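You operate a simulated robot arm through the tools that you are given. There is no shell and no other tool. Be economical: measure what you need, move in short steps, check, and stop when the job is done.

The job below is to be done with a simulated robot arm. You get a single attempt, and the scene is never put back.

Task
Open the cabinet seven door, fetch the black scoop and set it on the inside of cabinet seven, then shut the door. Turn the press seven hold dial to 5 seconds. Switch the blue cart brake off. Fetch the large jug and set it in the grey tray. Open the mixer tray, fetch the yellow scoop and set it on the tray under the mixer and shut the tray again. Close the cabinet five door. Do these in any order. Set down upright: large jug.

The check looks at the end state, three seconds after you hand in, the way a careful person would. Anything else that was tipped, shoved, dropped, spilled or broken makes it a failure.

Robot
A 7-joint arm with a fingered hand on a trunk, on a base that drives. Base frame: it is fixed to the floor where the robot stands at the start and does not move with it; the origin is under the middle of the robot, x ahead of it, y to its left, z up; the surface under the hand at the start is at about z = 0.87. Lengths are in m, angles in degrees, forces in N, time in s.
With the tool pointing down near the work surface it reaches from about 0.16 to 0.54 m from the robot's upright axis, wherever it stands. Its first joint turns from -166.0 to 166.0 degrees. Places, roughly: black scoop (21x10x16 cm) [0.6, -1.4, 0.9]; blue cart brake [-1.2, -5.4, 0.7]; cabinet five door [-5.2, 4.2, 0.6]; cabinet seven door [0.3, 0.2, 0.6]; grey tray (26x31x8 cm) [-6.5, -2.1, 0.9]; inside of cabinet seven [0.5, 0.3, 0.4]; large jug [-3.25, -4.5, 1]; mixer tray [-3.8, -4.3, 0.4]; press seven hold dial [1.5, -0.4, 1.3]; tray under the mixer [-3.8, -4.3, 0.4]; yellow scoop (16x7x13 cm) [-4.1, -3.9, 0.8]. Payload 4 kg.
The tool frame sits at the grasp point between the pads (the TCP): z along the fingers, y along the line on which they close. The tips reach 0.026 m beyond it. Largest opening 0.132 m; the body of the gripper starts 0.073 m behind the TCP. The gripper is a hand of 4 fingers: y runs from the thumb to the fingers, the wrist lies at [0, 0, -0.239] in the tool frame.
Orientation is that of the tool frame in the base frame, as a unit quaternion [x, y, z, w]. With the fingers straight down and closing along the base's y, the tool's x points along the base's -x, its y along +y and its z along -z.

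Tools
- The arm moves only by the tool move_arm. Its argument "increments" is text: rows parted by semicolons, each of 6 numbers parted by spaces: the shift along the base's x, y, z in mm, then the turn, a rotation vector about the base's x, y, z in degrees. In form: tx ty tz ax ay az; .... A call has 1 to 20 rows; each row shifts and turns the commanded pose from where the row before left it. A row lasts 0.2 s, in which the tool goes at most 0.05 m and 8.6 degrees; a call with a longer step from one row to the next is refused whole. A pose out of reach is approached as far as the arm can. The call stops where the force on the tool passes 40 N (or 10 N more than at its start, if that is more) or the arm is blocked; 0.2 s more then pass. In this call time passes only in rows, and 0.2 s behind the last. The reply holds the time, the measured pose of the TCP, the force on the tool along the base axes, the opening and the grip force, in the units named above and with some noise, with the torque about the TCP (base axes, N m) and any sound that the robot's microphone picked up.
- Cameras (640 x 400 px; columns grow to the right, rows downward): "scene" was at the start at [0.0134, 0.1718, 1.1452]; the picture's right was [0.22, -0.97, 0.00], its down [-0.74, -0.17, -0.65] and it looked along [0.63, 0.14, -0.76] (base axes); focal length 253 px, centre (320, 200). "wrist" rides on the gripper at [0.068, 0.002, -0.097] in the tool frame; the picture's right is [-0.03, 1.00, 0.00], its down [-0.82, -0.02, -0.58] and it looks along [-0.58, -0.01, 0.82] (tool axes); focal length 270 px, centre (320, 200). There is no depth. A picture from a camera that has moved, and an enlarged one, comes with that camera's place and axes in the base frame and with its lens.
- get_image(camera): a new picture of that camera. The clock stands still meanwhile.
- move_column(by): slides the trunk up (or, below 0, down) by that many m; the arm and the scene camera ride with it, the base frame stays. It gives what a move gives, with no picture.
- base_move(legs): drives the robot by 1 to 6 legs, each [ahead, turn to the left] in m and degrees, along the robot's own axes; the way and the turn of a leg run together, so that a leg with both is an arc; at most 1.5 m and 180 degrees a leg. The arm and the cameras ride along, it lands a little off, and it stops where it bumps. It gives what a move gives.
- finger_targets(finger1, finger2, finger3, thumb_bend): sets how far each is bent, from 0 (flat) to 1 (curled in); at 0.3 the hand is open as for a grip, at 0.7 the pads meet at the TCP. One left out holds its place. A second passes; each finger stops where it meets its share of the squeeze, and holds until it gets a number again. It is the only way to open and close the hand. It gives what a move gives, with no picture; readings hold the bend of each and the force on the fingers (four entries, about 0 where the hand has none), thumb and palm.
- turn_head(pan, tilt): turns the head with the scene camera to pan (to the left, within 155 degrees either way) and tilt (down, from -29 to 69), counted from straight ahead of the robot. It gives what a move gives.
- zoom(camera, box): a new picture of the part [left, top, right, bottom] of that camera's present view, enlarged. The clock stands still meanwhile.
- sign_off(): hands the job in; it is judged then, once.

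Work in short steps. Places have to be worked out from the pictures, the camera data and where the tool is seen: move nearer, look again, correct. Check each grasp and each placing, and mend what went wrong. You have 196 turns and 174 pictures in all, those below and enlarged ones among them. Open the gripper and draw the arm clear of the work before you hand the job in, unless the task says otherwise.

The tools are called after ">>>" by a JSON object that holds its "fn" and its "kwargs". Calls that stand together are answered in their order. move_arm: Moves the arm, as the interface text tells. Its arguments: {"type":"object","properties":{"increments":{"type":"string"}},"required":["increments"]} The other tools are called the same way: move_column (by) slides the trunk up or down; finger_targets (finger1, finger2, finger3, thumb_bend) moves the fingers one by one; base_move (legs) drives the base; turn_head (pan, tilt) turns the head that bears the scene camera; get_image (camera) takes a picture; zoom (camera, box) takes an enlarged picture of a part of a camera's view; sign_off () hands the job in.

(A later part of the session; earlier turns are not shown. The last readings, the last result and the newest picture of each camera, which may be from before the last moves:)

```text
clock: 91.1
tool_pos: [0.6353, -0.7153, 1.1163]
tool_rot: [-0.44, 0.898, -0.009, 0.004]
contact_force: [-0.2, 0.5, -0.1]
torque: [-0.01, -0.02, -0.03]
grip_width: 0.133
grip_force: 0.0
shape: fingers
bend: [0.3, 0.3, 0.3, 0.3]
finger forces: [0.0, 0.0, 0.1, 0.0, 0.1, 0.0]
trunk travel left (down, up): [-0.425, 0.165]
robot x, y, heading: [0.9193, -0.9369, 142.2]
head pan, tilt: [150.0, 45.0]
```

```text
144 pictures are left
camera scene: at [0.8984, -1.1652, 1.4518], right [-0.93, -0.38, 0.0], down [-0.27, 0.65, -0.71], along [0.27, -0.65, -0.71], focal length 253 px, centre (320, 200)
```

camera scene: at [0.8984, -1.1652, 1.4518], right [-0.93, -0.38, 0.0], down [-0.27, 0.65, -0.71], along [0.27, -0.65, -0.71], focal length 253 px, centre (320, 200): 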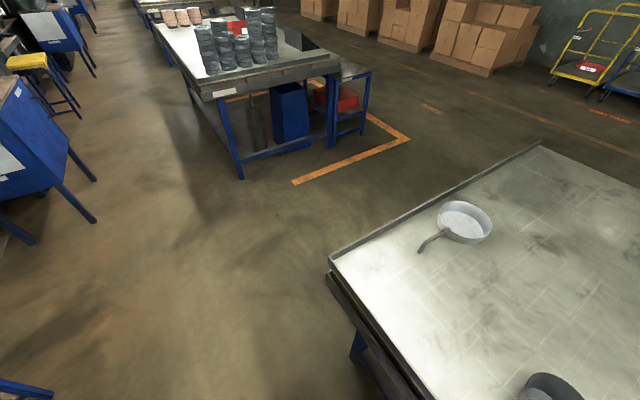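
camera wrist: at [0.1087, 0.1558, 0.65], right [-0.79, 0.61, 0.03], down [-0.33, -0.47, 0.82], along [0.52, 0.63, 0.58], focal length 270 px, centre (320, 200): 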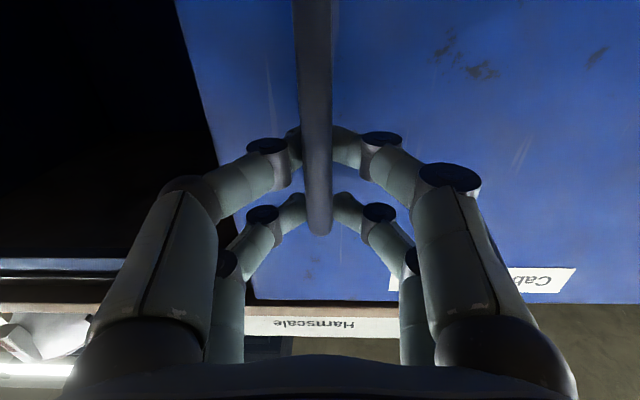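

The handle rises at 45° from (0.585,-1.323,0.925) to about (0.65,-1.24,1.03), pointing to the aisle. I'll grip it with the hand horizontal pointing -N so the cup can lead into the cabinet; first back the base another 0.25 m for reach and yaw the hand around.

>>> {"fn": "base_move", "kwargs": {"legs": [[-0.25, 0]]}}

>>> {"fn": "move_arm", "kwargs": {"increments": "0 0 4 0 0 8;0 0 4 0 0 8;0 0 4 0 0 8;0 0 4 0 0 8;0 0 4 0 0 8;0 0 4 0 0 8;0 0 4 0 0 8;0 0 4 0 0 8;0 0 4 0 0 8;0 0 4 0 0 8;0 0 4 0 0 8"}}

>>> {"fn": "move_arm", "kwargs": {"increments": "-10 -25 0 0 0 8;-10 -25 0 0 0 8;-10 -25 0 0 0 8;-10 -25 0 0 0 8;-10 -25 0 0 0 8;-10 -25 0 0 0 8;-10 -25 0 0 0 8;-10 -25 0 0 0 8;-10 -25 0 0 0 8;-10 -25 0 0 0 8;-10 -25 0 0 0 8"}}

>>> {"fn": "turn_head", "kwargs": {"pan": 80, "tilt": 45}}

>>> {"fn": "get_image", "kwargs": {"camera": "scene"}}

```text
clock: 92.9
tool_pos: [0.8312, -0.8696, 1.1156]
tool_rot: [-0.444, 0.896, -0.009, 0.005]
contact_force: [0.2, 0.2, 0.1]
torque: [0.0, -0.03, -0.03]
grip_width: 0.1327
grip_force: 0.1
shape: fingers
bend: [0.3, 0.3, 0.3, 0.3]
finger forces: [0.0, 0.0, 0.0, 0.0, 0.0, 0.0]
trunk travel left (down, up): [-0.425, 0.165]
robot x, y, heading: [1.1109, -1.0872, 142.5]
head pan, tilt: [150.0, 45.0]
```

```text
clock: 95.3
tool_pos: [0.8307, -0.8692, 1.1592]
tool_rot: [0.942, -0.335, 0.004, -0.008]
contact_force: [0.1, 0.4, 0.5]
torque: [-0.01, 0.0, 0.01]
grip_width: 0.1324
grip_force: 0.0
shape: fingers
bend: [0.3, 0.3, 0.3, 0.3]
finger forces: [0.0, 0.1, 0.0, 0.1, 0.1, 0.0]
trunk travel left (down, up): [-0.425, 0.165]
robot x, y, heading: [1.1144, -1.0864, 142.3]
head pan, tilt: [150.0, 45.0]
```

```text
clock: 97.7
tool_pos: [0.7204, -1.1449, 1.1587]
tool_rot: [0.911, 0.413, -0.003, -0.009]
contact_force: [0.0, 0.2, 0.2]
torque: [0.01, 0.0, 0.03]
grip_width: 0.1328
grip_force: 0.1
shape: fingers
bend: [0.3, 0.3, 0.3, 0.3]
finger forces: [0.0, 0.0, 0.0, 0.0, 0.0, 0.0]
trunk travel left (down, up): [-0.425, 0.165]
robot x, y, heading: [1.1115, -1.0836, 142.5]
head pan, tilt: [150.0, 45.0]
```

```text
clock: 99.1
tool_pos: [0.7199, -1.1441, 1.1595]
tool_rot: [0.911, 0.412, -0.004, -0.008]
contact_force: [0.5, -0.7, -0.5]
torque: [0.03, 0.0, -0.01]
grip_width: 0.1327
grip_force: 0.0
shape: fingers
bend: [0.3, 0.3, 0.3, 0.3]
finger forces: [0.0, 0.0, 0.0, 0.0, 0.0, 0.0]
trunk travel left (down, up): [-0.425, 0.165]
robot x, y, heading: [1.1121, -1.0821, 142.8]
head pan, tilt: [80.0, 45.0]
```

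```text
143 pictures are left
camera scene: at [1.0062, -1.2973, 1.4518], right [-0.68, 0.74, 0.0], down [0.52, 0.48, -0.71], along [-0.52, -0.48, -0.71], focal length 253 px, centre (320, 200)
```

scene: 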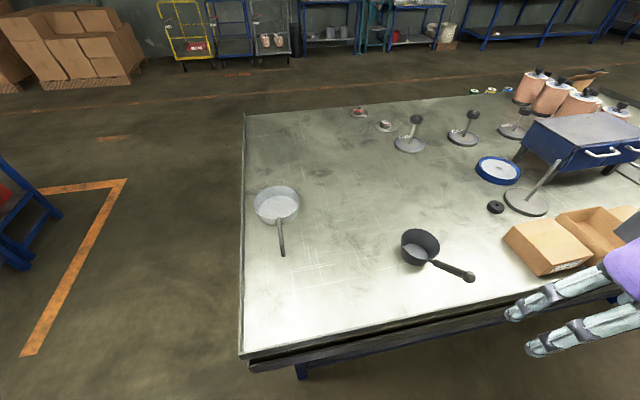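

Second view of the scoop; zoom to refine the handle location.

>>> {"fn": "zoom", "kwargs": {"camera": "scene", "box": [380, 210, 500, 300]}}

```text
4.44 times, centred on (440, 255) of scene
camera zoom: at [1.0062, -1.2973, 1.4518], right [-0.68, 0.74, 0.0], down [0.52, 0.48, -0.71], along [-0.52, -0.48, -0.71], focal length 1126 px, centre (-213, -44)
```

zoom: 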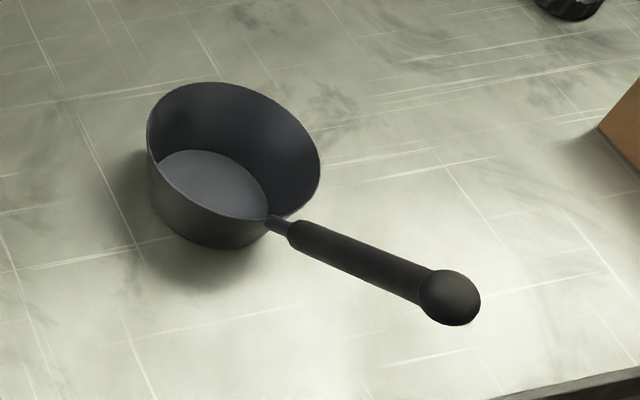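

Triangulated: handle runs from (0.585,-1.324,0.92) to the knob at (0.630,-1.250,0.992); table z≈0.855. Pitch the hand to near-horizontal pointing at it and go to a pre-grasp 10 cm back.

>>> {"fn": "move_arm", "kwargs": {"increments": "-4 -4.5 0 0 0 5.3;-4 -4.5 0 -6.25 4.54 0;-4 -4.5 0 -6.25 4.54 0;-4 -4.5 0 -6.25 4.54 0;-4 -4.5 0 -6.25 4.54 0;-4 -4.5 0 -6.25 4.54 0;-4 -4.5 0 -6.25 4.54 0;-4 -4.5 0 -6.25 4.54 0;-4 -4.5 0 -6.25 4.54 0;-4 -4.5 0 -6.25 4.54 0;-4 -4.5 0 -6.25 4.54 0;-3 -2 0 -6.25 4.54 0"}}

>>> {"fn": "move_arm", "kwargs": {"increments": "0 0 -37 0 0 0;0 0 -37 0 0 0;0 0 -37 0 0 0;0 0 -37 0 0 0;0 0 -37 0 0 0"}}

>>> {"fn": "get_image", "kwargs": {"camera": "wrist"}}

>>> {"fn": "get_image", "kwargs": {"camera": "scene"}}

```text
clock: 101.7
tool_pos: [0.6735, -1.194, 1.1586]
tool_rot: [0.66, 0.328, -0.605, 0.301]
contact_force: [0.4, -0.8, 0.1]
torque: [0.04, 0.02, -0.03]
grip_width: 0.1328
grip_force: 0.0
shape: fingers
bend: [0.3, 0.3, 0.3, 0.3]
finger forces: [0.1, 0.0, 0.1, 0.0, 0.0, 0.0]
trunk travel left (down, up): [-0.425, 0.165]
robot x, y, heading: [1.1153, -1.0903, 142.9]
head pan, tilt: [80.0, 45.0]
```

```text
clock: 102.9
tool_pos: [0.6539, -1.1927, 0.9787]
tool_rot: [0.66, 0.329, -0.604, 0.301]
contact_force: [-1.0, -0.5, 0.0]
torque: [-0.01, 0.0, -0.03]
grip_width: 0.1328
grip_force: 0.0
shape: fingers
bend: [0.3, 0.3, 0.3, 0.3]
finger forces: [0.0, 0.1, 0.0, 0.0, 0.0, 0.0]
out of reach, approached as far as the arm can: row 3, 4, 5
trunk travel left (down, up): [-0.425, 0.165]
robot x, y, heading: [1.1171, -1.0875, 142.4]
head pan, tilt: [80.0, 45.0]
```

```text
141 pictures are left
camera wrist: at [0.7155, -1.1119, 0.9197], right [0.8, -0.6, 0.03], down [0.29, 0.41, 0.86], along [-0.53, -0.68, 0.5], focal length 270 px, centre (320, 200)
```

wrist: 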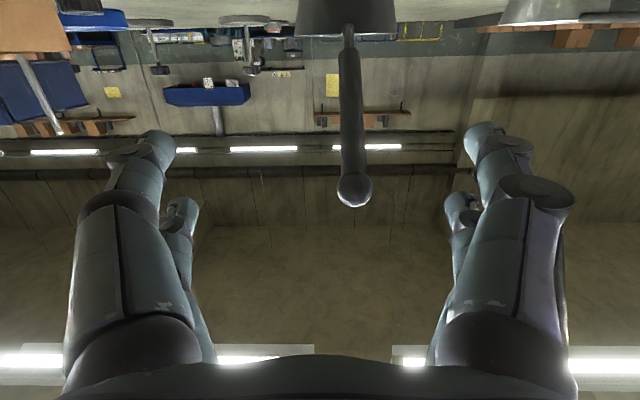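

```text
140 pictures are left
camera scene: at [1.0063, -1.2972, 1.4518], right [-0.68, 0.74, 0.0], down [0.52, 0.48, -0.71], along [-0.52, -0.48, -0.71], focal length 253 px, centre (320, 200)
```

scene: 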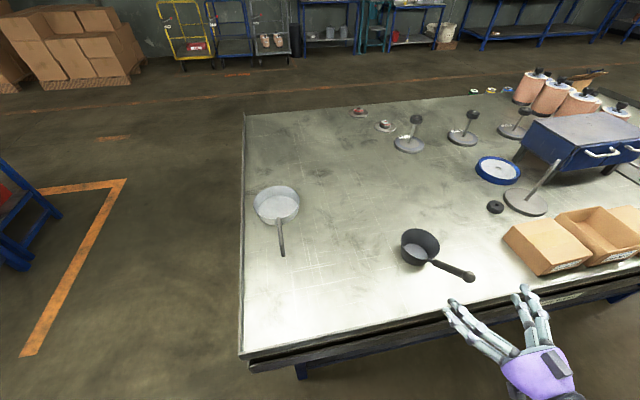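

Handle is centred between the fingers. Move in onto the shaft.

>>> {"fn": "move_arm", "kwargs": {"increments": "-20 -27 -3 0 0 0;-20 -27 -3 0 0 0;-18 -27 -2 0 0 0"}}

>>> {"fn": "get_image", "kwargs": {"camera": "wrist"}}

>>> {"fn": "zoom", "kwargs": {"camera": "scene", "box": [380, 210, 580, 335]}}

```text
clock: 103.7
tool_pos: [0.5942, -1.2724, 0.9735]
tool_rot: [0.66, 0.328, -0.605, 0.301]
contact_force: [0.3, 1.5, 0.4]
torque: [-0.01, 0.01, 0.0]
grip_width: 0.1329
grip_force: 0.1
shape: fingers
bend: [0.3, 0.3, 0.3, 0.3]
finger forces: [0.1, 0.0, 0.0, 0.1, 0.0, 0.1]
trunk travel left (down, up): [-0.425, 0.165]
robot x, y, heading: [1.1146, -1.0856, 142.8]
head pan, tilt: [80.0, 45.0]
```

```text
139 pictures are left
camera wrist: at [0.6575, -1.192, 0.9148], right [0.8, -0.6, 0.03], down [0.29, 0.41, 0.86], along [-0.53, -0.68, 0.5], focal length 270 px, centre (320, 200)
```

wrist: 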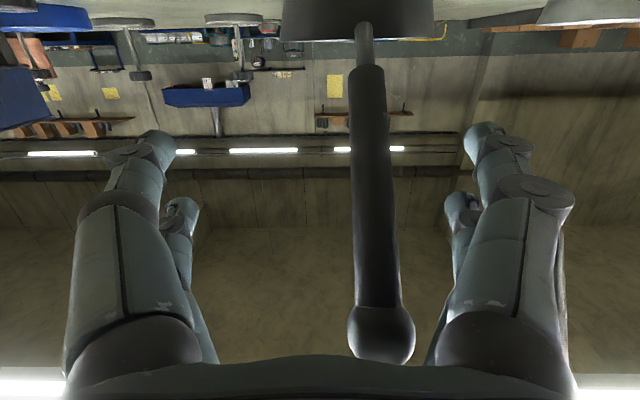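

```text
3.20 times, centred on (480, 272) of scene
camera zoom: at [1.006, -1.2966, 1.4518], right [-0.68, 0.74, 0.0], down [0.52, 0.48, -0.71], along [-0.52, -0.48, -0.71], focal length 811 px, centre (-192, -32)
```

zoom: 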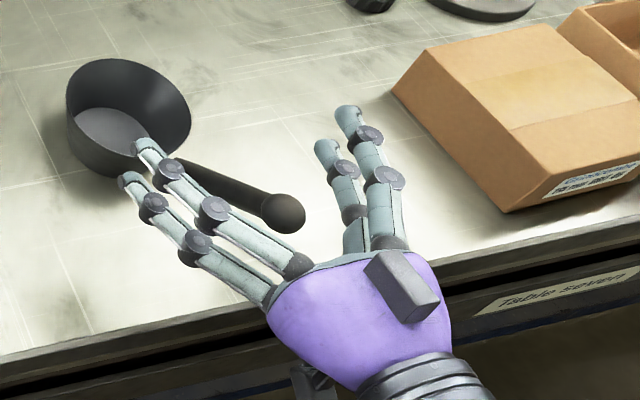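

The shaft is offset ~2 cm to +y and ~2.5 cm above the tool axis. Raise a bit and shift toward it.

>>> {"fn": "move_arm", "kwargs": {"increments": "4 -6 14 0 0 0;4 -6 14 0 0 0"}}

>>> {"fn": "get_image", "kwargs": {"camera": "wrist"}}

```text
clock: 104.3
tool_pos: [0.6026, -1.2845, 1.0012]
tool_rot: [0.661, 0.328, -0.604, 0.301]
contact_force: [-0.4, -0.3, 0.6]
torque: [0.01, -0.01, 0.0]
grip_width: 0.1327
grip_force: 0.1
shape: fingers
bend: [0.3, 0.3, 0.3, 0.3]
finger forces: [0.1, 0.0, 0.0, 0.0, 0.0, 0.0]
trunk travel left (down, up): [-0.425, 0.165]
robot x, y, heading: [1.1123, -1.0863, 142.7]
head pan, tilt: [80.0, 45.0]
```

```text
137 pictures are left
camera wrist: at [0.6661, -1.2044, 0.942], right [0.8, -0.6, 0.03], down [0.29, 0.41, 0.86], along [-0.53, -0.68, 0.5], focal length 270 px, centre (320, 200)
```

wrist: 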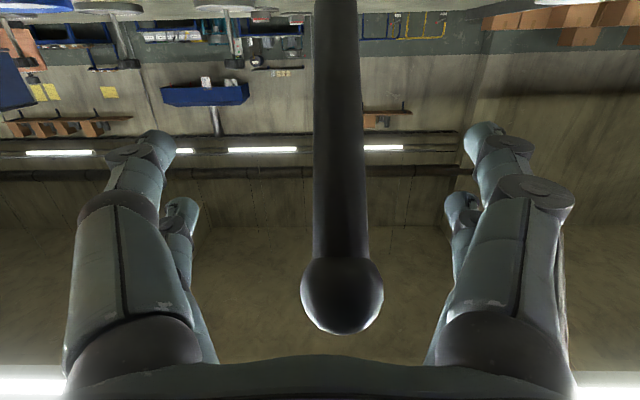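

Centred now; the shaft crosses the pads. Close the fingers.

>>> {"fn": "finger_targets", "kwargs": {"finger1": 0.7, "finger2": 0.7, "finger3": 0.7, "thumb_bend": 0.7}}

>>> {"fn": "get_image", "kwargs": {"camera": "wrist"}}

>>> {"fn": "zoom", "kwargs": {"camera": "scene", "box": [380, 210, 580, 335]}}

```text
clock: 105.3
tool_pos: [0.6036, -1.2856, 1.0013]
tool_rot: [0.661, 0.328, -0.605, 0.3]
contact_force: [-0.1, 0.0, -1.0]
torque: [0.0, -0.03, -0.02]
grip_width: 0.0018
grip_force: 0.0
shape: fingers
bend: [0.7, 0.7, 0.7, 0.7]
finger forces: [0.0, 0.0, 0.0, 0.1, 0.0, 0.0]
trunk travel left (down, up): [-0.425, 0.165]
robot x, y, heading: [1.1116, -1.0834, 142.6]
head pan, tilt: [80.0, 45.0]
```

```text
136 pictures are left
camera wrist: at [0.6659, -1.2043, 0.942], right [0.8, -0.6, 0.03], down [0.29, 0.41, 0.86], along [-0.53, -0.68, 0.5], focal length 270 px, centre (320, 200)
```

wrist: 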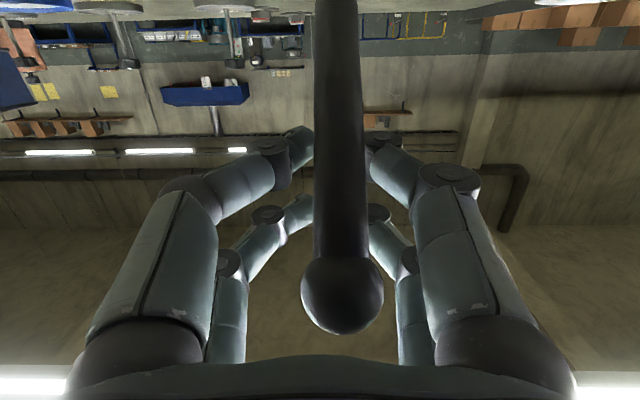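

```text
3.20 times, centred on (480, 272) of scene
camera zoom: at [1.0061, -1.2971, 1.4518], right [-0.68, 0.74, 0.0], down [0.52, 0.48, -0.71], along [-0.52, -0.48, -0.71], focal length 811 px, centre (-192, -32)
```

zoom: 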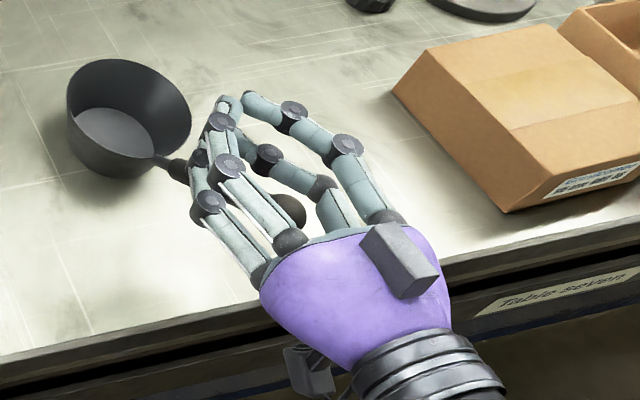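

The fingers closed above the shaft (it is ~4 cm lower, as triangulated). Reopen, lower the trunk by 4 cm, shift back slightly and check.

>>> {"fn": "finger_targets", "kwargs": {"finger1": 0.3, "finger2": 0.3, "finger3": 0.3, "thumb_bend": 0.3}}

>>> {"fn": "move_column", "kwargs": {"by": -0.04}}

>>> {"fn": "zoom", "kwargs": {"camera": "scene", "box": [380, 180, 580, 305]}}

>>> {"fn": "get_image", "kwargs": {"camera": "wrist"}}

```text
clock: 106.3
tool_pos: [0.6041, -1.285, 1.0011]
tool_rot: [0.661, 0.328, -0.604, 0.3]
contact_force: [-0.4, -0.4, -0.1]
torque: [0.0, 0.0, 0.0]
grip_width: 0.1322
grip_force: 0.1
shape: fingers
bend: [0.3, 0.3, 0.3, 0.3]
finger forces: [0.1, 0.1, 0.0, 0.0, 0.0, 0.0]
trunk travel left (down, up): [-0.425, 0.165]
robot x, y, heading: [1.116, -1.089, 142.9]
head pan, tilt: [80.0, 45.0]
```

```text
clock: 107.1
tool_pos: [0.6023, -1.2845, 0.9605]
tool_rot: [0.66, 0.329, -0.604, 0.301]
contact_force: [0.2, -1.0, -1.1]
torque: [0.02, 0.01, 0.0]
grip_width: 0.1323
grip_force: 0.1
shape: fingers
bend: [0.3, 0.3, 0.3, 0.3]
finger forces: [0.0, 0.0, 0.1, 0.0, 0.1, 0.1]
trunk travel left (down, up): [-0.385, 0.205]
robot x, y, heading: [1.1121, -1.0882, 142.8]
head pan, tilt: [80.0, 45.0]
```

```text
3.20 times, centred on (480, 242) of scene
camera zoom: at [1.0061, -1.2971, 1.4118], right [-0.68, 0.74, 0.0], down [0.52, 0.48, -0.71], along [-0.52, -0.48, -0.71], focal length 811 px, centre (-192, 64)
```

zoom: 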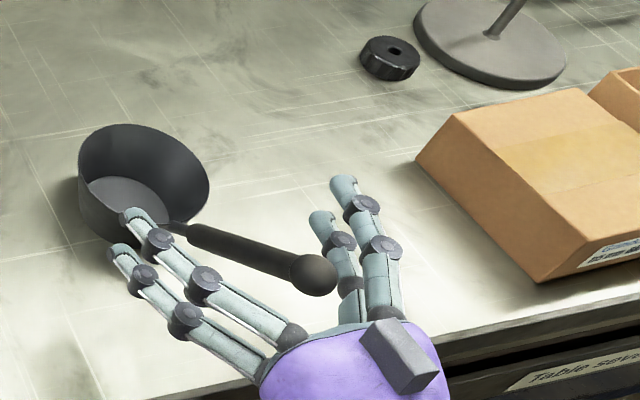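

```text
133 pictures are left
camera wrist: at [0.666, -1.2043, 0.902], right [0.8, -0.6, 0.03], down [0.29, 0.41, 0.86], along [-0.53, -0.68, 0.5], focal length 270 px, centre (320, 200)
```

wrist: 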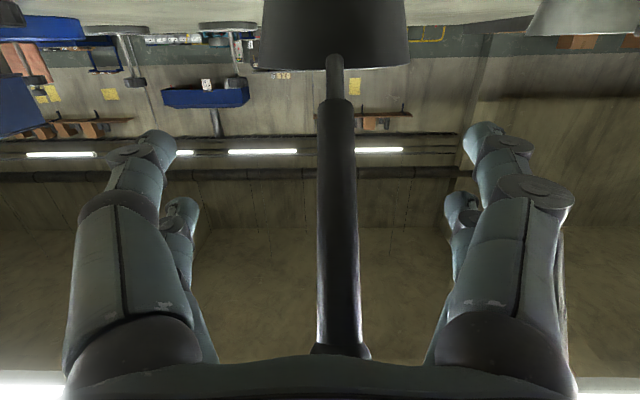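

By triangulation the shaft now passes through the TCP. Close again.

>>> {"fn": "finger_targets", "kwargs": {"finger1": 0.7, "finger2": 0.7, "finger3": 0.7, "thumb_bend": 0.7}}

>>> {"fn": "zoom", "kwargs": {"camera": "scene", "box": [380, 180, 580, 305]}}

```text
clock: 108.1
tool_pos: [0.6021, -1.2849, 0.9603]
tool_rot: [0.66, 0.33, -0.604, 0.301]
contact_force: [-0.2, 0.2, 0.5]
torque: [-0.02, 0.0, 0.01]
grip_width: 0.0137
grip_force: 4.1
shape: fingers
bend: [0.66, 0.7, 0.7, 0.68]
finger forces: [3.8, 0.1, 0.0, 0.0, 3.8, 0.0]
trunk travel left (down, up): [-0.385, 0.205]
robot x, y, heading: [1.1084, -1.0898, 142.6]
head pan, tilt: [80.0, 45.0]
```

```text
3.20 times, centred on (480, 242) of scene
camera zoom: at [1.0061, -1.2971, 1.4118], right [-0.68, 0.74, 0.0], down [0.52, 0.48, -0.71], along [-0.52, -0.48, -0.71], focal length 811 px, centre (-192, 64)
```

zoom: 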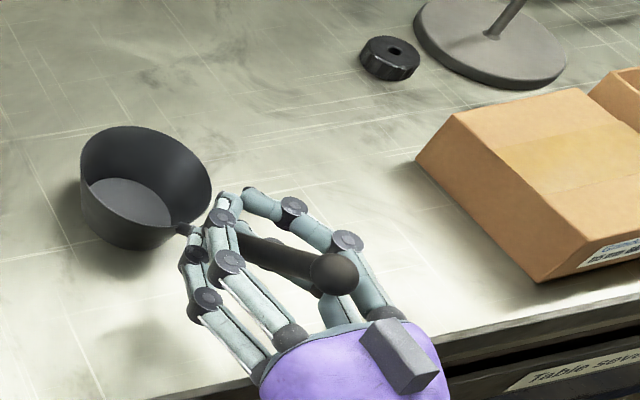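

Only finger 1 and the thumb hold the shaft. Curl the others further to enclose it and firm the grip.

>>> {"fn": "finger_targets", "kwargs": {"finger1": 0.8, "finger2": 1.0, "finger3": 1.0, "thumb_bend": 0.8}}

>>> {"fn": "get_image", "kwargs": {"camera": "wrist"}}

```text
clock: 109.1
tool_pos: [0.6028, -1.2843, 0.9615]
tool_rot: [0.66, 0.329, -0.604, 0.301]
contact_force: [0.3, 0.5, 0.3]
torque: [-0.02, 0.03, 0.0]
grip_width: 0.0109
grip_force: 12.0
shape: fingers
bend: [0.69, 0.8, 0.8, 0.74]
finger forces: [11.9, 0.1, 0.0, 0.1, 12.0, 0.0]
trunk travel left (down, up): [-0.385, 0.205]
robot x, y, heading: [1.1128, -1.0872, 142.8]
head pan, tilt: [80.0, 45.0]
```

```text
131 pictures are left
camera wrist: at [0.666, -1.2043, 0.9021], right [0.8, -0.6, 0.03], down [0.29, 0.41, 0.86], along [-0.53, -0.68, 0.5], focal length 270 px, centre (320, 200)
```

wrist: 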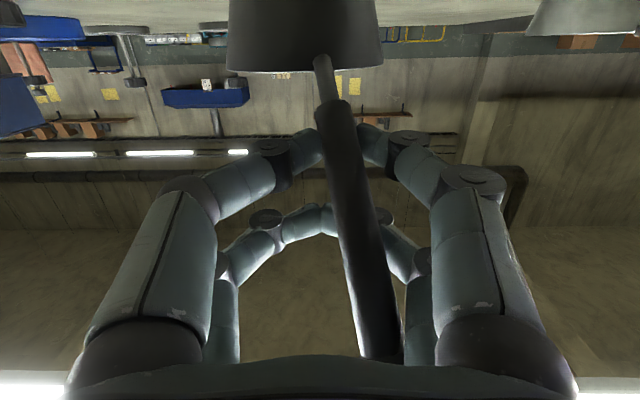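

Grip is 12 N now on the pair near the cup. Lift slightly to test.

>>> {"fn": "move_column", "kwargs": {"by": 0.05}}

>>> {"fn": "zoom", "kwargs": {"camera": "scene", "box": [380, 180, 580, 305]}}

```text
clock: 110.1
tool_pos: [0.6026, -1.2855, 1.01]
tool_rot: [0.661, 0.329, -0.604, 0.3]
contact_force: [-0.5, 0.9, -2.0]
torque: [0.07, -0.06, 0.04]
grip_width: 0.0113
grip_force: 11.9
shape: fingers
bend: [0.69, 0.9, 0.9, 0.75]
finger forces: [11.3, 0.1, 0.1, 0.1, 11.8, 0.0]
trunk travel left (down, up): [-0.435, 0.155]
robot x, y, heading: [1.1139, -1.0844, 142.7]
head pan, tilt: [80.0, 45.0]
```

```text
3.20 times, centred on (480, 242) of scene
camera zoom: at [1.0059, -1.2971, 1.4618], right [-0.68, 0.74, 0.0], down [0.52, 0.48, -0.71], along [-0.52, -0.48, -0.71], focal length 811 px, centre (-192, 64)
```

zoom: 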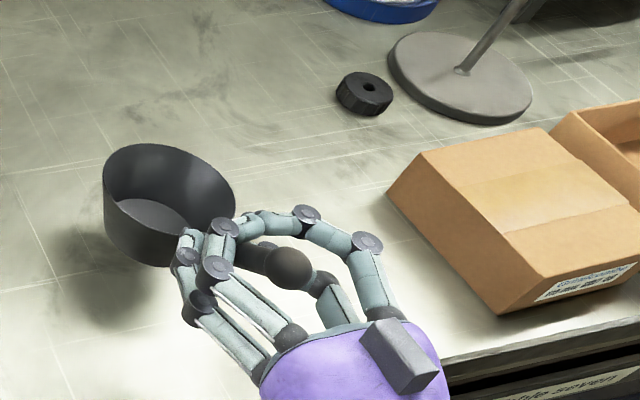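

The scoop is lifted level. Raise the trunk and swing the hand to point forward along the aisle.

>>> {"fn": "move_column", "kwargs": {"by": 0.15}}

>>> {"fn": "move_arm", "kwargs": {"increments": "-11.5 40.8 0 0 0 -7;-11.5 40.8 0 0 0 -7;-11.5 40.8 0 0 0 -7;-11.5 40.8 0 0 0 -7;-11.5 40.8 0 0 0 -7;-11.5 40.8 0 0 0 -7;21.4 41.3 0 0 0 -7;21.4 41.3 0 0 0 -7;21.4 41.3 0 0 0 -7;21.4 41.3 0 0 0 -7;21.4 41.3 0 0 0 -7;21.4 41.3 0 0 0 -7;21.4 41.3 0 0 0 -7"}}

>>> {"fn": "turn_head", "kwargs": {"pan": -10, "tilt": 30}}

>>> {"fn": "get_image", "kwargs": {"camera": "scene"}}

```text
clock: 111.8
tool_pos: [0.6024, -1.2847, 1.1608]
tool_rot: [0.661, 0.329, -0.604, 0.301]
contact_force: [1.2, 0.2, -1.3]
torque: [0.09, -0.04, 0.0]
grip_width: 0.0112
grip_force: 11.5
shape: fingers
bend: [0.69, 0.96, 0.97, 0.75]
finger forces: [11.3, 0.0, 0.0, 0.0, 11.8, 0.0]
trunk travel left (down, up): [-0.585, 0.005]
robot x, y, heading: [1.1114, -1.0857, 142.5]
head pan, tilt: [80.0, 45.0]
```

```text
clock: 114.6
tool_pos: [0.6543, -0.7379, 1.1673]
tool_rot: [0.697, -0.241, -0.638, -0.22]
contact_force: [-0.3, -0.4, -1.3]
torque: [-0.07, -0.07, 0.0]
grip_width: 0.0108
grip_force: 11.6
shape: fingers
bend: [0.69, 0.96, 0.97, 0.75]
finger forces: [11.0, 0.0, 0.0, 0.0, 11.6, 0.1]
out of reach, approached as far as the arm can: row 8, 9, 10, 11
trunk travel left (down, up): [-0.585, 0.005]
robot x, y, heading: [1.1142, -1.082, 142.7]
head pan, tilt: [80.0, 45.0]
```

```text
clock: 116.3
tool_pos: [0.6546, -0.7394, 1.1664]
tool_rot: [0.697, -0.24, -0.639, -0.22]
contact_force: [-0.1, -0.6, -0.2]
torque: [-0.08, -0.08, 0.01]
grip_width: 0.011
grip_force: 11.4
shape: fingers
bend: [0.69, 0.96, 0.97, 0.75]
finger forces: [11.0, 0.0, 0.0, 0.0, 11.4, 0.1]
trunk travel left (down, up): [-0.585, 0.005]
robot x, y, heading: [1.1117, -1.0885, 142.8]
head pan, tilt: [-10.0, 30.0]
```

```text
129 pictures are left
camera scene: at [1.0046, -1.1754, 1.6344], right [0.74, 0.68, 0.0], down [0.34, -0.37, -0.87], along [-0.59, 0.64, -0.5], focal length 253 px, centre (320, 200)
```

scene: 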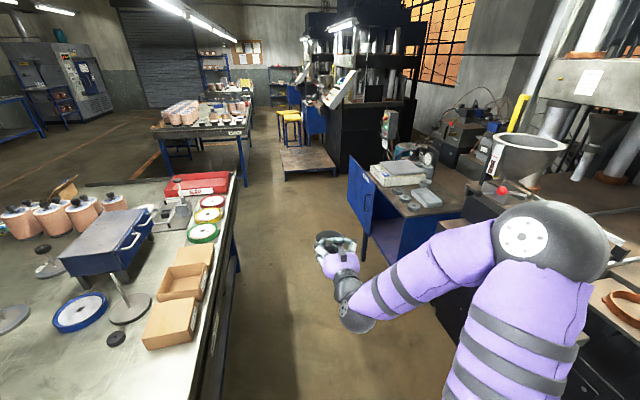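

All clear ahead. Drive forward 1.0 m with the scoop in front, to stand by the cabinet opening.

>>> {"fn": "base_move", "kwargs": {"legs": [[1.0, 0]]}}

>>> {"fn": "turn_head", "kwargs": {"pan": -35, "tilt": 50}}

>>> {"fn": "get_image", "kwargs": {"camera": "scene"}}

```text
clock: 121.5
tool_pos: [-0.1484, -0.1163, 1.167]
tool_rot: [0.697, -0.243, -0.638, -0.222]
contact_force: [0.1, 0.1, -0.6]
torque: [-0.07, -0.05, 0.0]
grip_width: 0.0107
grip_force: 11.2
shape: fingers
bend: [0.69, 0.96, 0.97, 0.75]
finger forces: [11.0, 0.0, 0.0, 0.0, 11.4, 0.1]
trunk travel left (down, up): [-0.585, 0.005]
robot x, y, heading: [0.3077, -0.4669, 142.4]
head pan, tilt: [-10.0, 30.0]
```

```text
clock: 122.4
tool_pos: [-0.1468, -0.1163, 1.1666]
tool_rot: [0.696, -0.243, -0.638, -0.222]
contact_force: [0.2, 0.0, -0.3]
torque: [-0.06, -0.06, 0.02]
grip_width: 0.0108
grip_force: 10.6
shape: fingers
bend: [0.69, 0.96, 0.97, 0.75]
finger forces: [10.9, 0.1, 0.0, 0.0, 11.4, 0.0]
trunk travel left (down, up): [-0.585, 0.005]
robot x, y, heading: [0.3128, -0.4659, 142.4]
head pan, tilt: [-35.0, 50.0]
```

```text
128 pictures are left
camera scene: at [0.2379, -0.549, 1.6049], right [0.95, 0.3, 0.0], down [0.23, -0.73, -0.64], along [-0.19, 0.61, -0.77], focal length 253 px, centre (320, 200)
```

scene: 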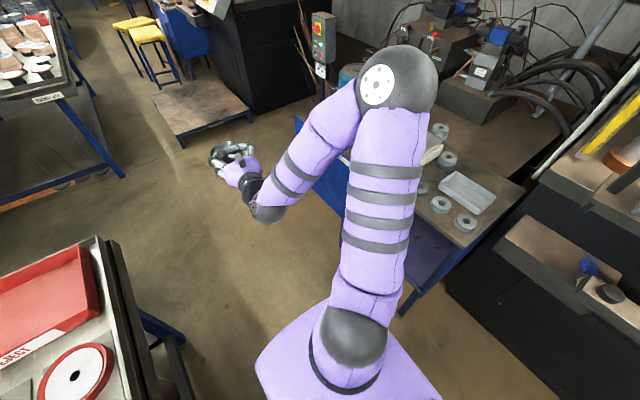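

Swing the scoop to the right to point at the opening, staying within the aisle.

>>> {"fn": "move_arm", "kwargs": {"increments": "25.3 12 0 0 0 -7.47;25.3 12 0 0 0 -7.47;25.3 12 0 0 0 -7.47;25.3 12 0 0 0 -7.47;25.3 12 0 0 0 -7.47;25.3 12 0 0 0 -7.47;39.2 -4 0 0 0 -7.47;39.2 -4 0 0 0 -7.47;39.2 -4 0 0 0 -7.47;39.2 -4 0 0 0 -7.47;39.2 -4 0 0 0 -7.47;39.2 -4 0 0 0 -7.47"}}

>>> {"fn": "get_image", "kwargs": {"camera": "scene"}}

```text
clock: 125.0
tool_pos: [0.2194, -0.0527, 1.1714]
tool_rot: [-0.322, 0.664, 0.294, 0.607]
contact_force: [0.3, -0.2, -0.8]
torque: [-0.06, 0.07, 0.02]
grip_width: 0.0105
grip_force: 11.4
shape: fingers
bend: [0.69, 0.96, 0.97, 0.75]
finger forces: [10.7, 0.0, 0.0, 0.2, 11.3, 0.1]
out of reach, approached as far as the arm can: row 1, 2, 8, 9, 10, 12
trunk travel left (down, up): [-0.585, 0.005]
robot x, y, heading: [0.3109, -0.4654, 142.0]
head pan, tilt: [-35.0, 50.0]
```

```text
127 pictures are left
camera scene: at [0.2384, -0.5489, 1.6049], right [0.96, 0.3, 0.0], down [0.23, -0.73, -0.64], along [-0.19, 0.61, -0.77], focal length 253 px, centre (320, 200)
```

scene: 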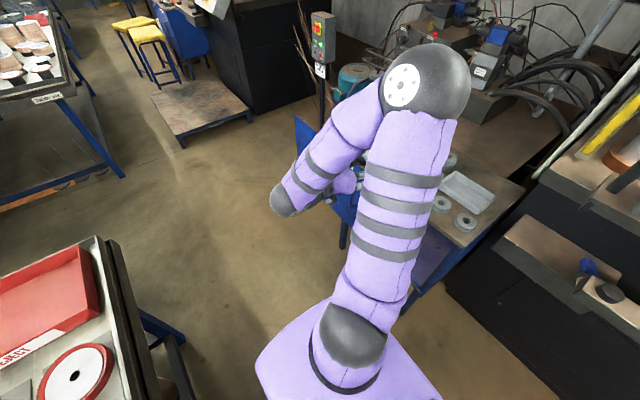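

The scoop points at the opening, at a≈0.2. Lower the trunk in steps and check.

>>> {"fn": "move_column", "kwargs": {"by": -0.45}}

>>> {"fn": "turn_head", "kwargs": {"pan": -60, "tilt": 45}}

>>> {"fn": "get_image", "kwargs": {"camera": "scene"}}

>>> {"fn": "get_image", "kwargs": {"camera": "wrist"}}

```text
refused: -0.45 is not a number from -0.4 to 0.4
```

```text
clock: 125.9
tool_pos: [0.2183, -0.0528, 1.1723]
tool_rot: [-0.323, 0.663, 0.295, 0.607]
contact_force: [0.4, 0.3, -1.6]
torque: [-0.07, 0.06, -0.01]
grip_width: 0.0106
grip_force: 11.3
shape: fingers
bend: [0.69, 0.96, 0.97, 0.75]
finger forces: [10.7, 0.0, 0.1, 0.0, 11.2, 0.0]
trunk travel left (down, up): [-0.585, 0.005]
robot x, y, heading: [0.3106, -0.471, 142.1]
head pan, tilt: [-60.0, 45.0]
```

```text
126 pictures are left
camera scene: at [0.2718, -0.542, 1.6118], right [0.99, -0.13, 0.0], down [-0.1, -0.7, -0.71], along [0.1, 0.7, -0.71], focal length 253 px, centre (320, 200)
```

scene: 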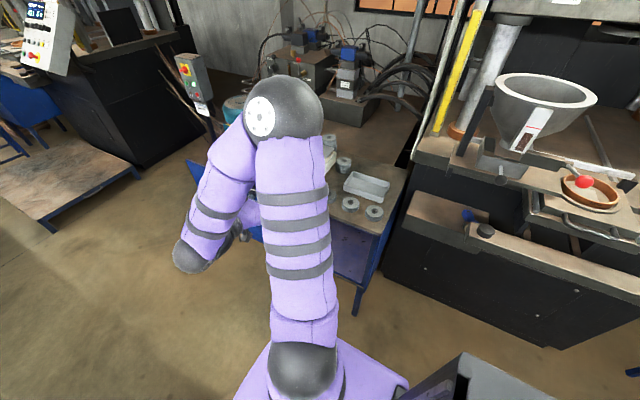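

```text
125 pictures are left
camera wrist: at [0.1531, -0.1318, 1.1127], right [-0.78, 0.62, 0.02], down [-0.3, -0.41, 0.86], along [0.55, 0.67, 0.5], focal length 270 px, centre (320, 200)
```

wrist: 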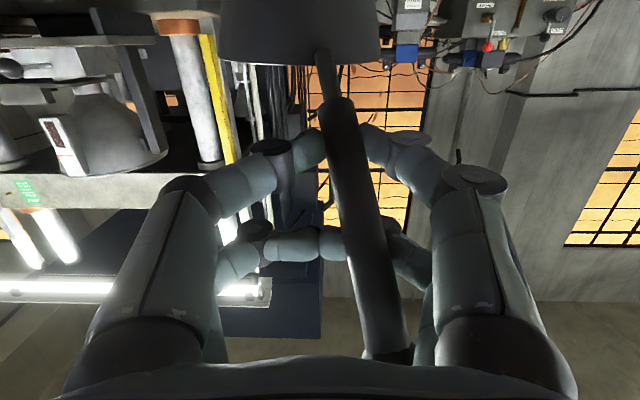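

The elbow stays in front of the cabinet face. Lower in allowed steps.

>>> {"fn": "move_column", "kwargs": {"by": -0.4}}

>>> {"fn": "move_column", "kwargs": {"by": -0.16}}

>>> {"fn": "get_image", "kwargs": {"camera": "scene"}}

>>> {"fn": "get_image", "kwargs": {"camera": "wrist"}}

```text
clock: 129.7
tool_pos: [0.2178, -0.0523, 0.7712]
tool_rot: [-0.322, 0.664, 0.294, 0.608]
contact_force: [-0.1, -0.8, -1.1]
torque: [-0.09, 0.06, 0.01]
grip_width: 0.0105
grip_force: 11.0
shape: fingers
bend: [0.69, 0.96, 0.97, 0.75]
finger forces: [10.7, 0.1, 0.0, 0.0, 11.1, 0.0]
trunk travel left (down, up): [-0.185, 0.405]
robot x, y, heading: [0.3079, -0.4677, 142.2]
head pan, tilt: [-60.0, 45.0]
```

```text
clock: 131.6
tool_pos: [0.2184, -0.0527, 0.611]
tool_rot: [-0.323, 0.664, 0.294, 0.607]
contact_force: [-0.1, 0.3, -0.7]
torque: [-0.03, 0.07, -0.02]
grip_width: 0.0106
grip_force: 10.8
shape: fingers
bend: [0.69, 0.96, 0.97, 0.75]
finger forces: [10.5, 0.0, 0.1, 0.0, 11.1, 0.0]
trunk travel left (down, up): [-0.025, 0.565]
robot x, y, heading: [0.3087, -0.467, 142.2]
head pan, tilt: [-60.0, 45.0]
```

```text
124 pictures are left
camera scene: at [0.2719, -0.5421, 1.0518], right [0.99, -0.14, 0.0], down [-0.1, -0.7, -0.71], along [0.1, 0.7, -0.71], focal length 253 px, centre (320, 200)
```

scene: 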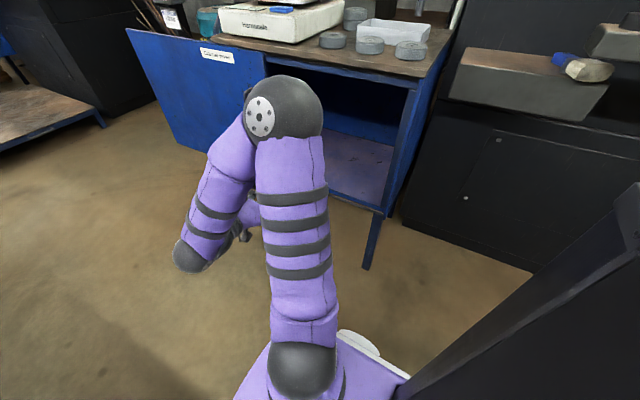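

```text
123 pictures are left
camera wrist: at [0.1533, -0.1319, 0.5527], right [-0.78, 0.62, 0.02], down [-0.3, -0.41, 0.86], along [0.55, 0.67, 0.5], focal length 270 px, centre (320, 200)
```

wrist: 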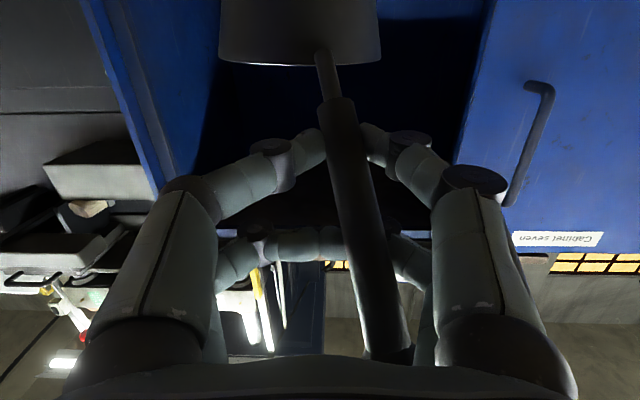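

The elbow would come too near the cabinet edge if I pushed in from here. Back the base 0.22 m and extend the arm forward so that it enters more stretched out.

>>> {"fn": "base_move", "kwargs": {"legs": [[-0.22, 0]]}}

>>> {"fn": "move_arm", "kwargs": {"increments": "-23 18 -2 0 0 0;-23 18 -2 0 0 0;-23 18 -2 0 0 0;-23 18 -2 0 0 0;-23 18 -2 0 0 0;-23 18 -2 0 0 0"}}

>>> {"fn": "get_image", "kwargs": {"camera": "scene"}}

>>> {"fn": "get_image", "kwargs": {"camera": "wrist"}}

```text
clock: 133.2
tool_pos: [0.394, -0.1889, 0.6101]
tool_rot: [-0.321, 0.664, 0.293, 0.608]
contact_force: [0.4, 0.3, -0.9]
torque: [-0.05, 0.05, -0.04]
grip_width: 0.0107
grip_force: 10.4
shape: fingers
bend: [0.69, 0.96, 0.97, 0.75]
finger forces: [10.8, 0.1, 0.0, 0.0, 11.2, 0.0]
trunk travel left (down, up): [-0.025, 0.565]
robot x, y, heading: [0.4889, -0.5981, 142.2]
head pan, tilt: [-60.0, 45.0]
```

```text
clock: 134.6
tool_pos: [0.2523, -0.0818, 0.5981]
tool_rot: [-0.321, 0.664, 0.294, 0.608]
contact_force: [-0.1, 0.0, -1.7]
torque: [-0.07, 0.06, 0.02]
grip_width: 0.0103
grip_force: 11.1
shape: fingers
bend: [0.69, 0.96, 0.97, 0.75]
finger forces: [10.6, 0.0, 0.0, 0.0, 11.1, 0.0]
trunk travel left (down, up): [-0.025, 0.565]
robot x, y, heading: [0.4856, -0.5999, 142.1]
head pan, tilt: [-60.0, 45.0]
```

```text
122 pictures are left
camera scene: at [0.4469, -0.6781, 1.0518], right [0.99, -0.14, 0.0], down [-0.1, -0.7, -0.71], along [0.1, 0.7, -0.71], focal length 253 px, centre (320, 200)
```

scene: 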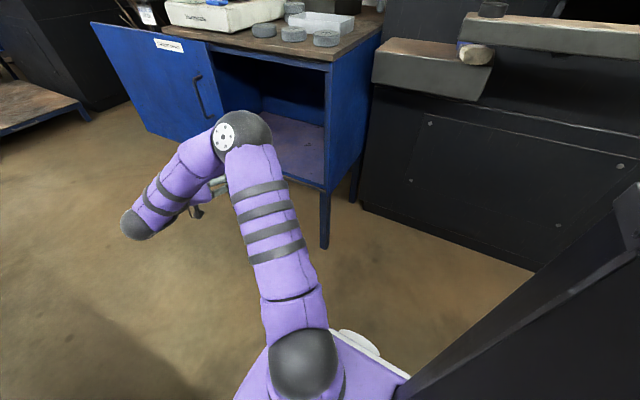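

```text
121 pictures are left
camera wrist: at [0.1893, -0.1606, 0.5395], right [-0.78, 0.62, 0.02], down [-0.3, -0.41, 0.86], along [0.55, 0.67, 0.5], focal length 270 px, centre (320, 200)
```

wrist: 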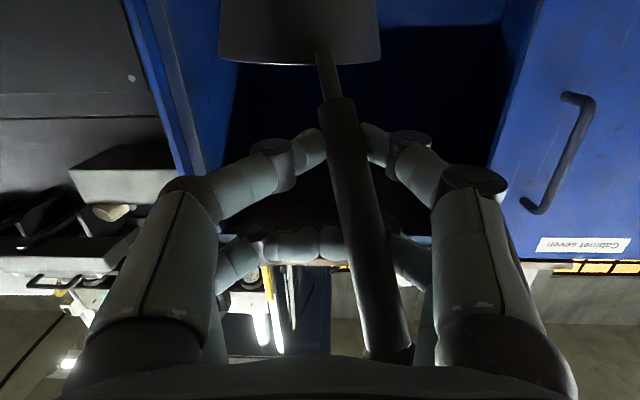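

Well lined up at a≈0.25. Advance 15 cm along N and check elbow and cup clearances.

>>> {"fn": "move_arm", "kwargs": {"increments": "18.5 23.6 0 0 0 0;18.5 23.6 0 0 0 0;18.5 23.6 0 0 0 0;18.5 23.6 0 0 0 0;18.5 23.6 0 0 0 0"}}

>>> {"fn": "get_image", "kwargs": {"camera": "scene"}}

>>> {"fn": "get_image", "kwargs": {"camera": "wrist"}}

```text
clock: 135.8
tool_pos: [0.3493, 0.0366, 0.5994]
tool_rot: [-0.321, 0.664, 0.293, 0.608]
contact_force: [0.3, 0.5, -1.4]
torque: [-0.08, 0.04, -0.01]
grip_width: 0.0104
grip_force: 10.1
shape: fingers
bend: [0.69, 0.96, 0.97, 0.75]
finger forces: [10.3, 0.1, 0.0, 0.0, 10.9, 0.1]
trunk travel left (down, up): [-0.025, 0.565]
robot x, y, heading: [0.484, -0.6044, 142.1]
head pan, tilt: [-60.0, 45.0]
```

```text
120 pictures are left
camera scene: at [0.4468, -0.678, 1.0518], right [0.99, -0.14, 0.0], down [-0.1, -0.7, -0.71], along [0.1, 0.7, -0.71], focal length 253 px, centre (320, 200)
```

scene: 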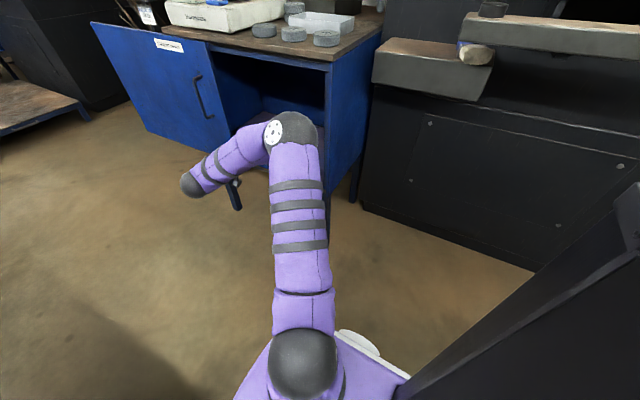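

```text
119 pictures are left
camera wrist: at [0.2837, -0.0428, 0.541], right [-0.78, 0.62, 0.02], down [-0.3, -0.41, 0.86], along [0.55, 0.67, 0.5], focal length 270 px, centre (320, 200)
```

wrist: 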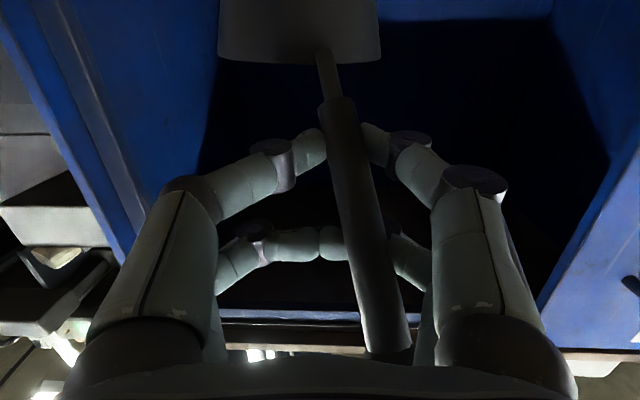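

Elbow is still well in front of the cabinet. Advance another 14 cm, then look.

>>> {"fn": "move_arm", "kwargs": {"increments": "17.3 22 0 0 0 0;17.3 22 0 0 0 0;17.3 22 0 0 0 0;17.3 22 0 0 0 0;17.3 22 0 0 0 0"}}

>>> {"fn": "get_image", "kwargs": {"camera": "scene"}}

>>> {"fn": "get_image", "kwargs": {"camera": "wrist"}}

```text
clock: 137.0
tool_pos: [0.437, 0.1468, 0.6013]
tool_rot: [-0.322, 0.664, 0.294, 0.607]
contact_force: [-0.5, -0.1, -0.9]
torque: [-0.07, 0.04, -0.02]
grip_width: 0.0103
grip_force: 9.9
shape: fingers
bend: [0.69, 0.96, 0.97, 0.75]
finger forces: [10.1, 0.0, 0.1, 0.0, 10.6, 0.0]
trunk travel left (down, up): [-0.025, 0.565]
robot x, y, heading: [0.4865, -0.6018, 142.1]
head pan, tilt: [-60.0, 45.0]
```

```text
118 pictures are left
camera scene: at [0.4468, -0.678, 1.0518], right [0.99, -0.14, 0.0], down [-0.1, -0.7, -0.71], along [0.1, 0.7, -0.71], focal length 253 px, centre (320, 200)
```

scene: 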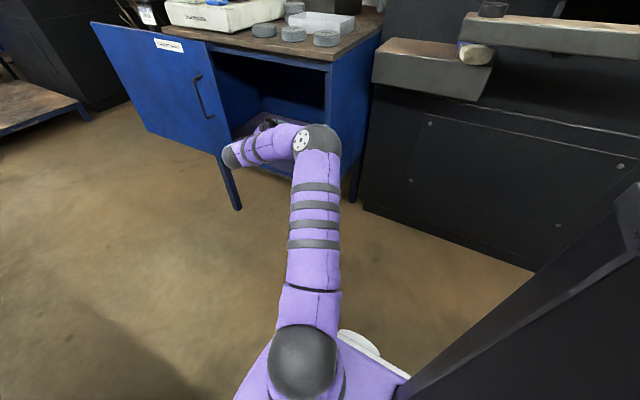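

```text
117 pictures are left
camera wrist: at [0.3721, 0.0676, 0.5416], right [-0.78, 0.62, 0.02], down [-0.3, -0.41, 0.86], along [0.55, 0.67, 0.5], focal length 270 px, centre (320, 200)
```

wrist: 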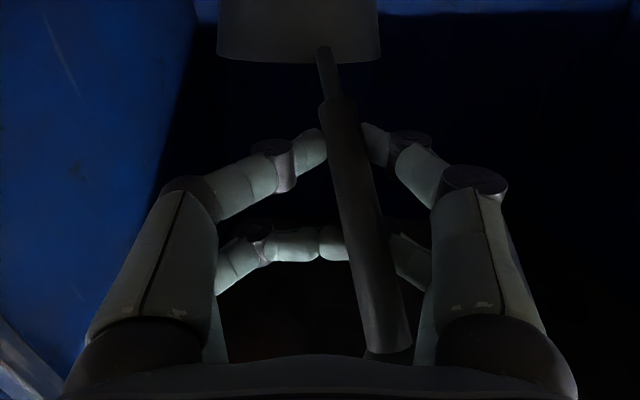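

The cup is inside (n≈0.49). Lower gently toward the shelf watching the force.

>>> {"fn": "move_arm", "kwargs": {"increments": "0 0 -10 0 0 0;0 0 -10 0 0 0;0 0 -10 0 0 0;0 0 -10 0 0 0;0 0 -5 0 0 0"}}

>>> {"fn": "move_arm", "kwargs": {"increments": "0 0 -5 0 0 0;0 0 -5 0 0 0"}}

```text
clock: 138.2
tool_pos: [0.434, 0.1478, 0.5549]
tool_rot: [-0.323, 0.664, 0.295, 0.607]
contact_force: [0.8, -0.4, -1.6]
torque: [-0.08, 0.08, 0.01]
grip_width: 0.0101
grip_force: 10.1
shape: fingers
bend: [0.69, 0.96, 0.97, 0.75]
finger forces: [10.0, 0.1, 0.0, 0.0, 10.6, 0.0]
trunk travel left (down, up): [-0.025, 0.565]
robot x, y, heading: [0.4843, -0.6042, 142.2]
head pan, tilt: [-60.0, 45.0]
```

```text
clock: 138.8
tool_pos: [0.4355, 0.1479, 0.5453]
tool_rot: [-0.322, 0.664, 0.294, 0.608]
contact_force: [0.1, -0.2, -1.1]
torque: [-0.06, 0.05, 0.0]
grip_width: 0.0101
grip_force: 10.0
shape: fingers
bend: [0.69, 0.96, 0.97, 0.75]
finger forces: [10.1, 0.0, 0.1, 0.1, 10.5, 0.1]
trunk travel left (down, up): [-0.025, 0.565]
robot x, y, heading: [0.484, -0.6066, 142.2]
head pan, tilt: [-60.0, 45.0]
```

No contact yet; continue in 5 mm steps.

>>> {"fn": "move_arm", "kwargs": {"increments": "0 0 -5 0 0 0;0 0 -5 0 0 0"}}

>>> {"fn": "move_arm", "kwargs": {"increments": "0 0 -4 0 0 0;0 0 -4 0 0 0"}}

>>> {"fn": "get_image", "kwargs": {"camera": "wrist"}}

```text
clock: 139.4
tool_pos: [0.434, 0.1484, 0.5342]
tool_rot: [-0.322, 0.664, 0.294, 0.607]
contact_force: [0.4, 0.2, -1.8]
torque: [-0.07, 0.08, 0.01]
grip_width: 0.0096
grip_force: 10.3
shape: fingers
bend: [0.69, 0.96, 0.97, 0.75]
finger forces: [9.9, 0.1, 0.1, 0.1, 10.6, 0.0]
trunk travel left (down, up): [-0.025, 0.565]
robot x, y, heading: [0.4827, -0.6013, 142.2]
head pan, tilt: [-60.0, 45.0]
```

```text
clock: 140.0
tool_pos: [0.4346, 0.149, 0.5282]
tool_rot: [-0.321, 0.664, 0.294, 0.608]
contact_force: [-0.2, 0.0, -0.6]
torque: [-0.02, 0.0, 0.0]
grip_width: 0.0101
grip_force: 11.0
shape: fingers
bend: [0.69, 0.96, 0.97, 0.75]
finger forces: [10.4, 0.0, 0.1, 0.1, 11.2, 0.0]
trunk travel left (down, up): [-0.025, 0.565]
robot x, y, heading: [0.4853, -0.6053, 142.0]
head pan, tilt: [-60.0, 45.0]
```

```text
116 pictures are left
camera wrist: at [0.3698, 0.0683, 0.4679], right [-0.78, 0.62, 0.03], down [-0.3, -0.41, 0.86], along [0.55, 0.67, 0.5], focal length 270 px, centre (320, 200)
```

wrist: 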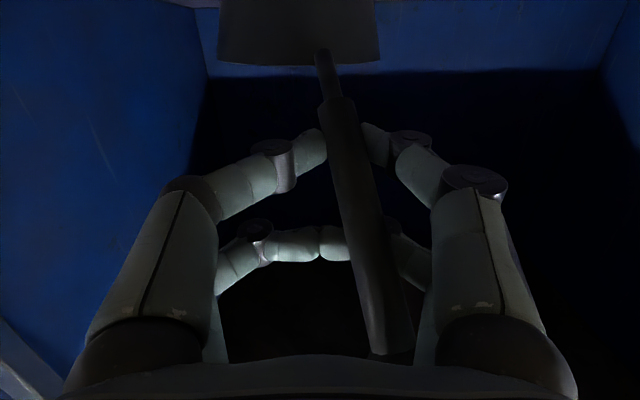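

The torque dropped to zero: the cup seems to be touching the shelf. A few mm more to confirm.

>>> {"fn": "move_arm", "kwargs": {"increments": "0 0 -4 0 0 0"}}

```text
clock: 140.4
tool_pos: [0.4352, 0.1484, 0.523]
tool_rot: [-0.322, 0.664, 0.294, 0.608]
contact_force: [0.1, -0.9, 1.4]
torque: [0.03, -0.1, 0.01]
grip_width: 0.0102
grip_force: 11.8
shape: fingers
bend: [0.69, 0.96, 0.97, 0.75]
finger forces: [11.0, 0.9, 0.0, 0.0, 11.8, 0.1]
trunk travel left (down, up): [-0.025, 0.565]
robot x, y, heading: [0.4859, -0.6021, 142.2]
head pan, tilt: [-60.0, 45.0]
```

Contact confirmed. Release the scoop.

>>> {"fn": "finger_targets", "kwargs": {"finger1": 0.69, "finger2": 0.5, "finger3": 0.5, "thumb_bend": 0.72}}

>>> {"fn": "finger_targets", "kwargs": {"finger1": 0.3, "finger2": 0.3, "finger3": 0.3, "thumb_bend": 0.3}}

>>> {"fn": "get_image", "kwargs": {"camera": "wrist"}}

```text
clock: 141.4
tool_pos: [0.4339, 0.1485, 0.5223]
tool_rot: [-0.322, 0.664, 0.294, 0.608]
contact_force: [0.5, -0.1, 0.8]
torque: [-0.02, -0.02, -0.01]
grip_width: 0.0123
grip_force: 4.8
shape: fingers
bend: [0.63, 0.5, 0.5, 0.71]
finger forces: [4.0, 0.1, 0.1, 0.1, 4.2, 0.0]
trunk travel left (down, up): [-0.025, 0.565]
robot x, y, heading: [0.4843, -0.6015, 142.1]
head pan, tilt: [-60.0, 45.0]
```

```text
clock: 142.4
tool_pos: [0.4348, 0.1473, 0.5221]
tool_rot: [-0.321, 0.664, 0.293, 0.608]
contact_force: [0.4, -0.8, -0.7]
torque: [-0.03, 0.04, -0.01]
grip_width: 0.1324
grip_force: 0.0
shape: fingers
bend: [0.3, 0.3, 0.3, 0.3]
finger forces: [0.0, 0.0, 0.1, 0.0, 0.0, 0.0]
trunk travel left (down, up): [-0.025, 0.565]
robot x, y, heading: [0.4836, -0.6, 142.0]
head pan, tilt: [-60.0, 45.0]
```

```text
115 pictures are left
camera wrist: at [0.3702, 0.0686, 0.4638], right [-0.78, 0.62, 0.02], down [-0.3, -0.41, 0.86], along [0.55, 0.67, 0.5], focal length 270 px, centre (320, 200)
```

wrist: 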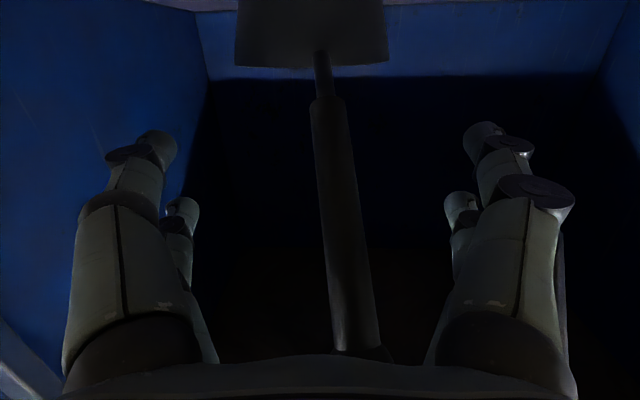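

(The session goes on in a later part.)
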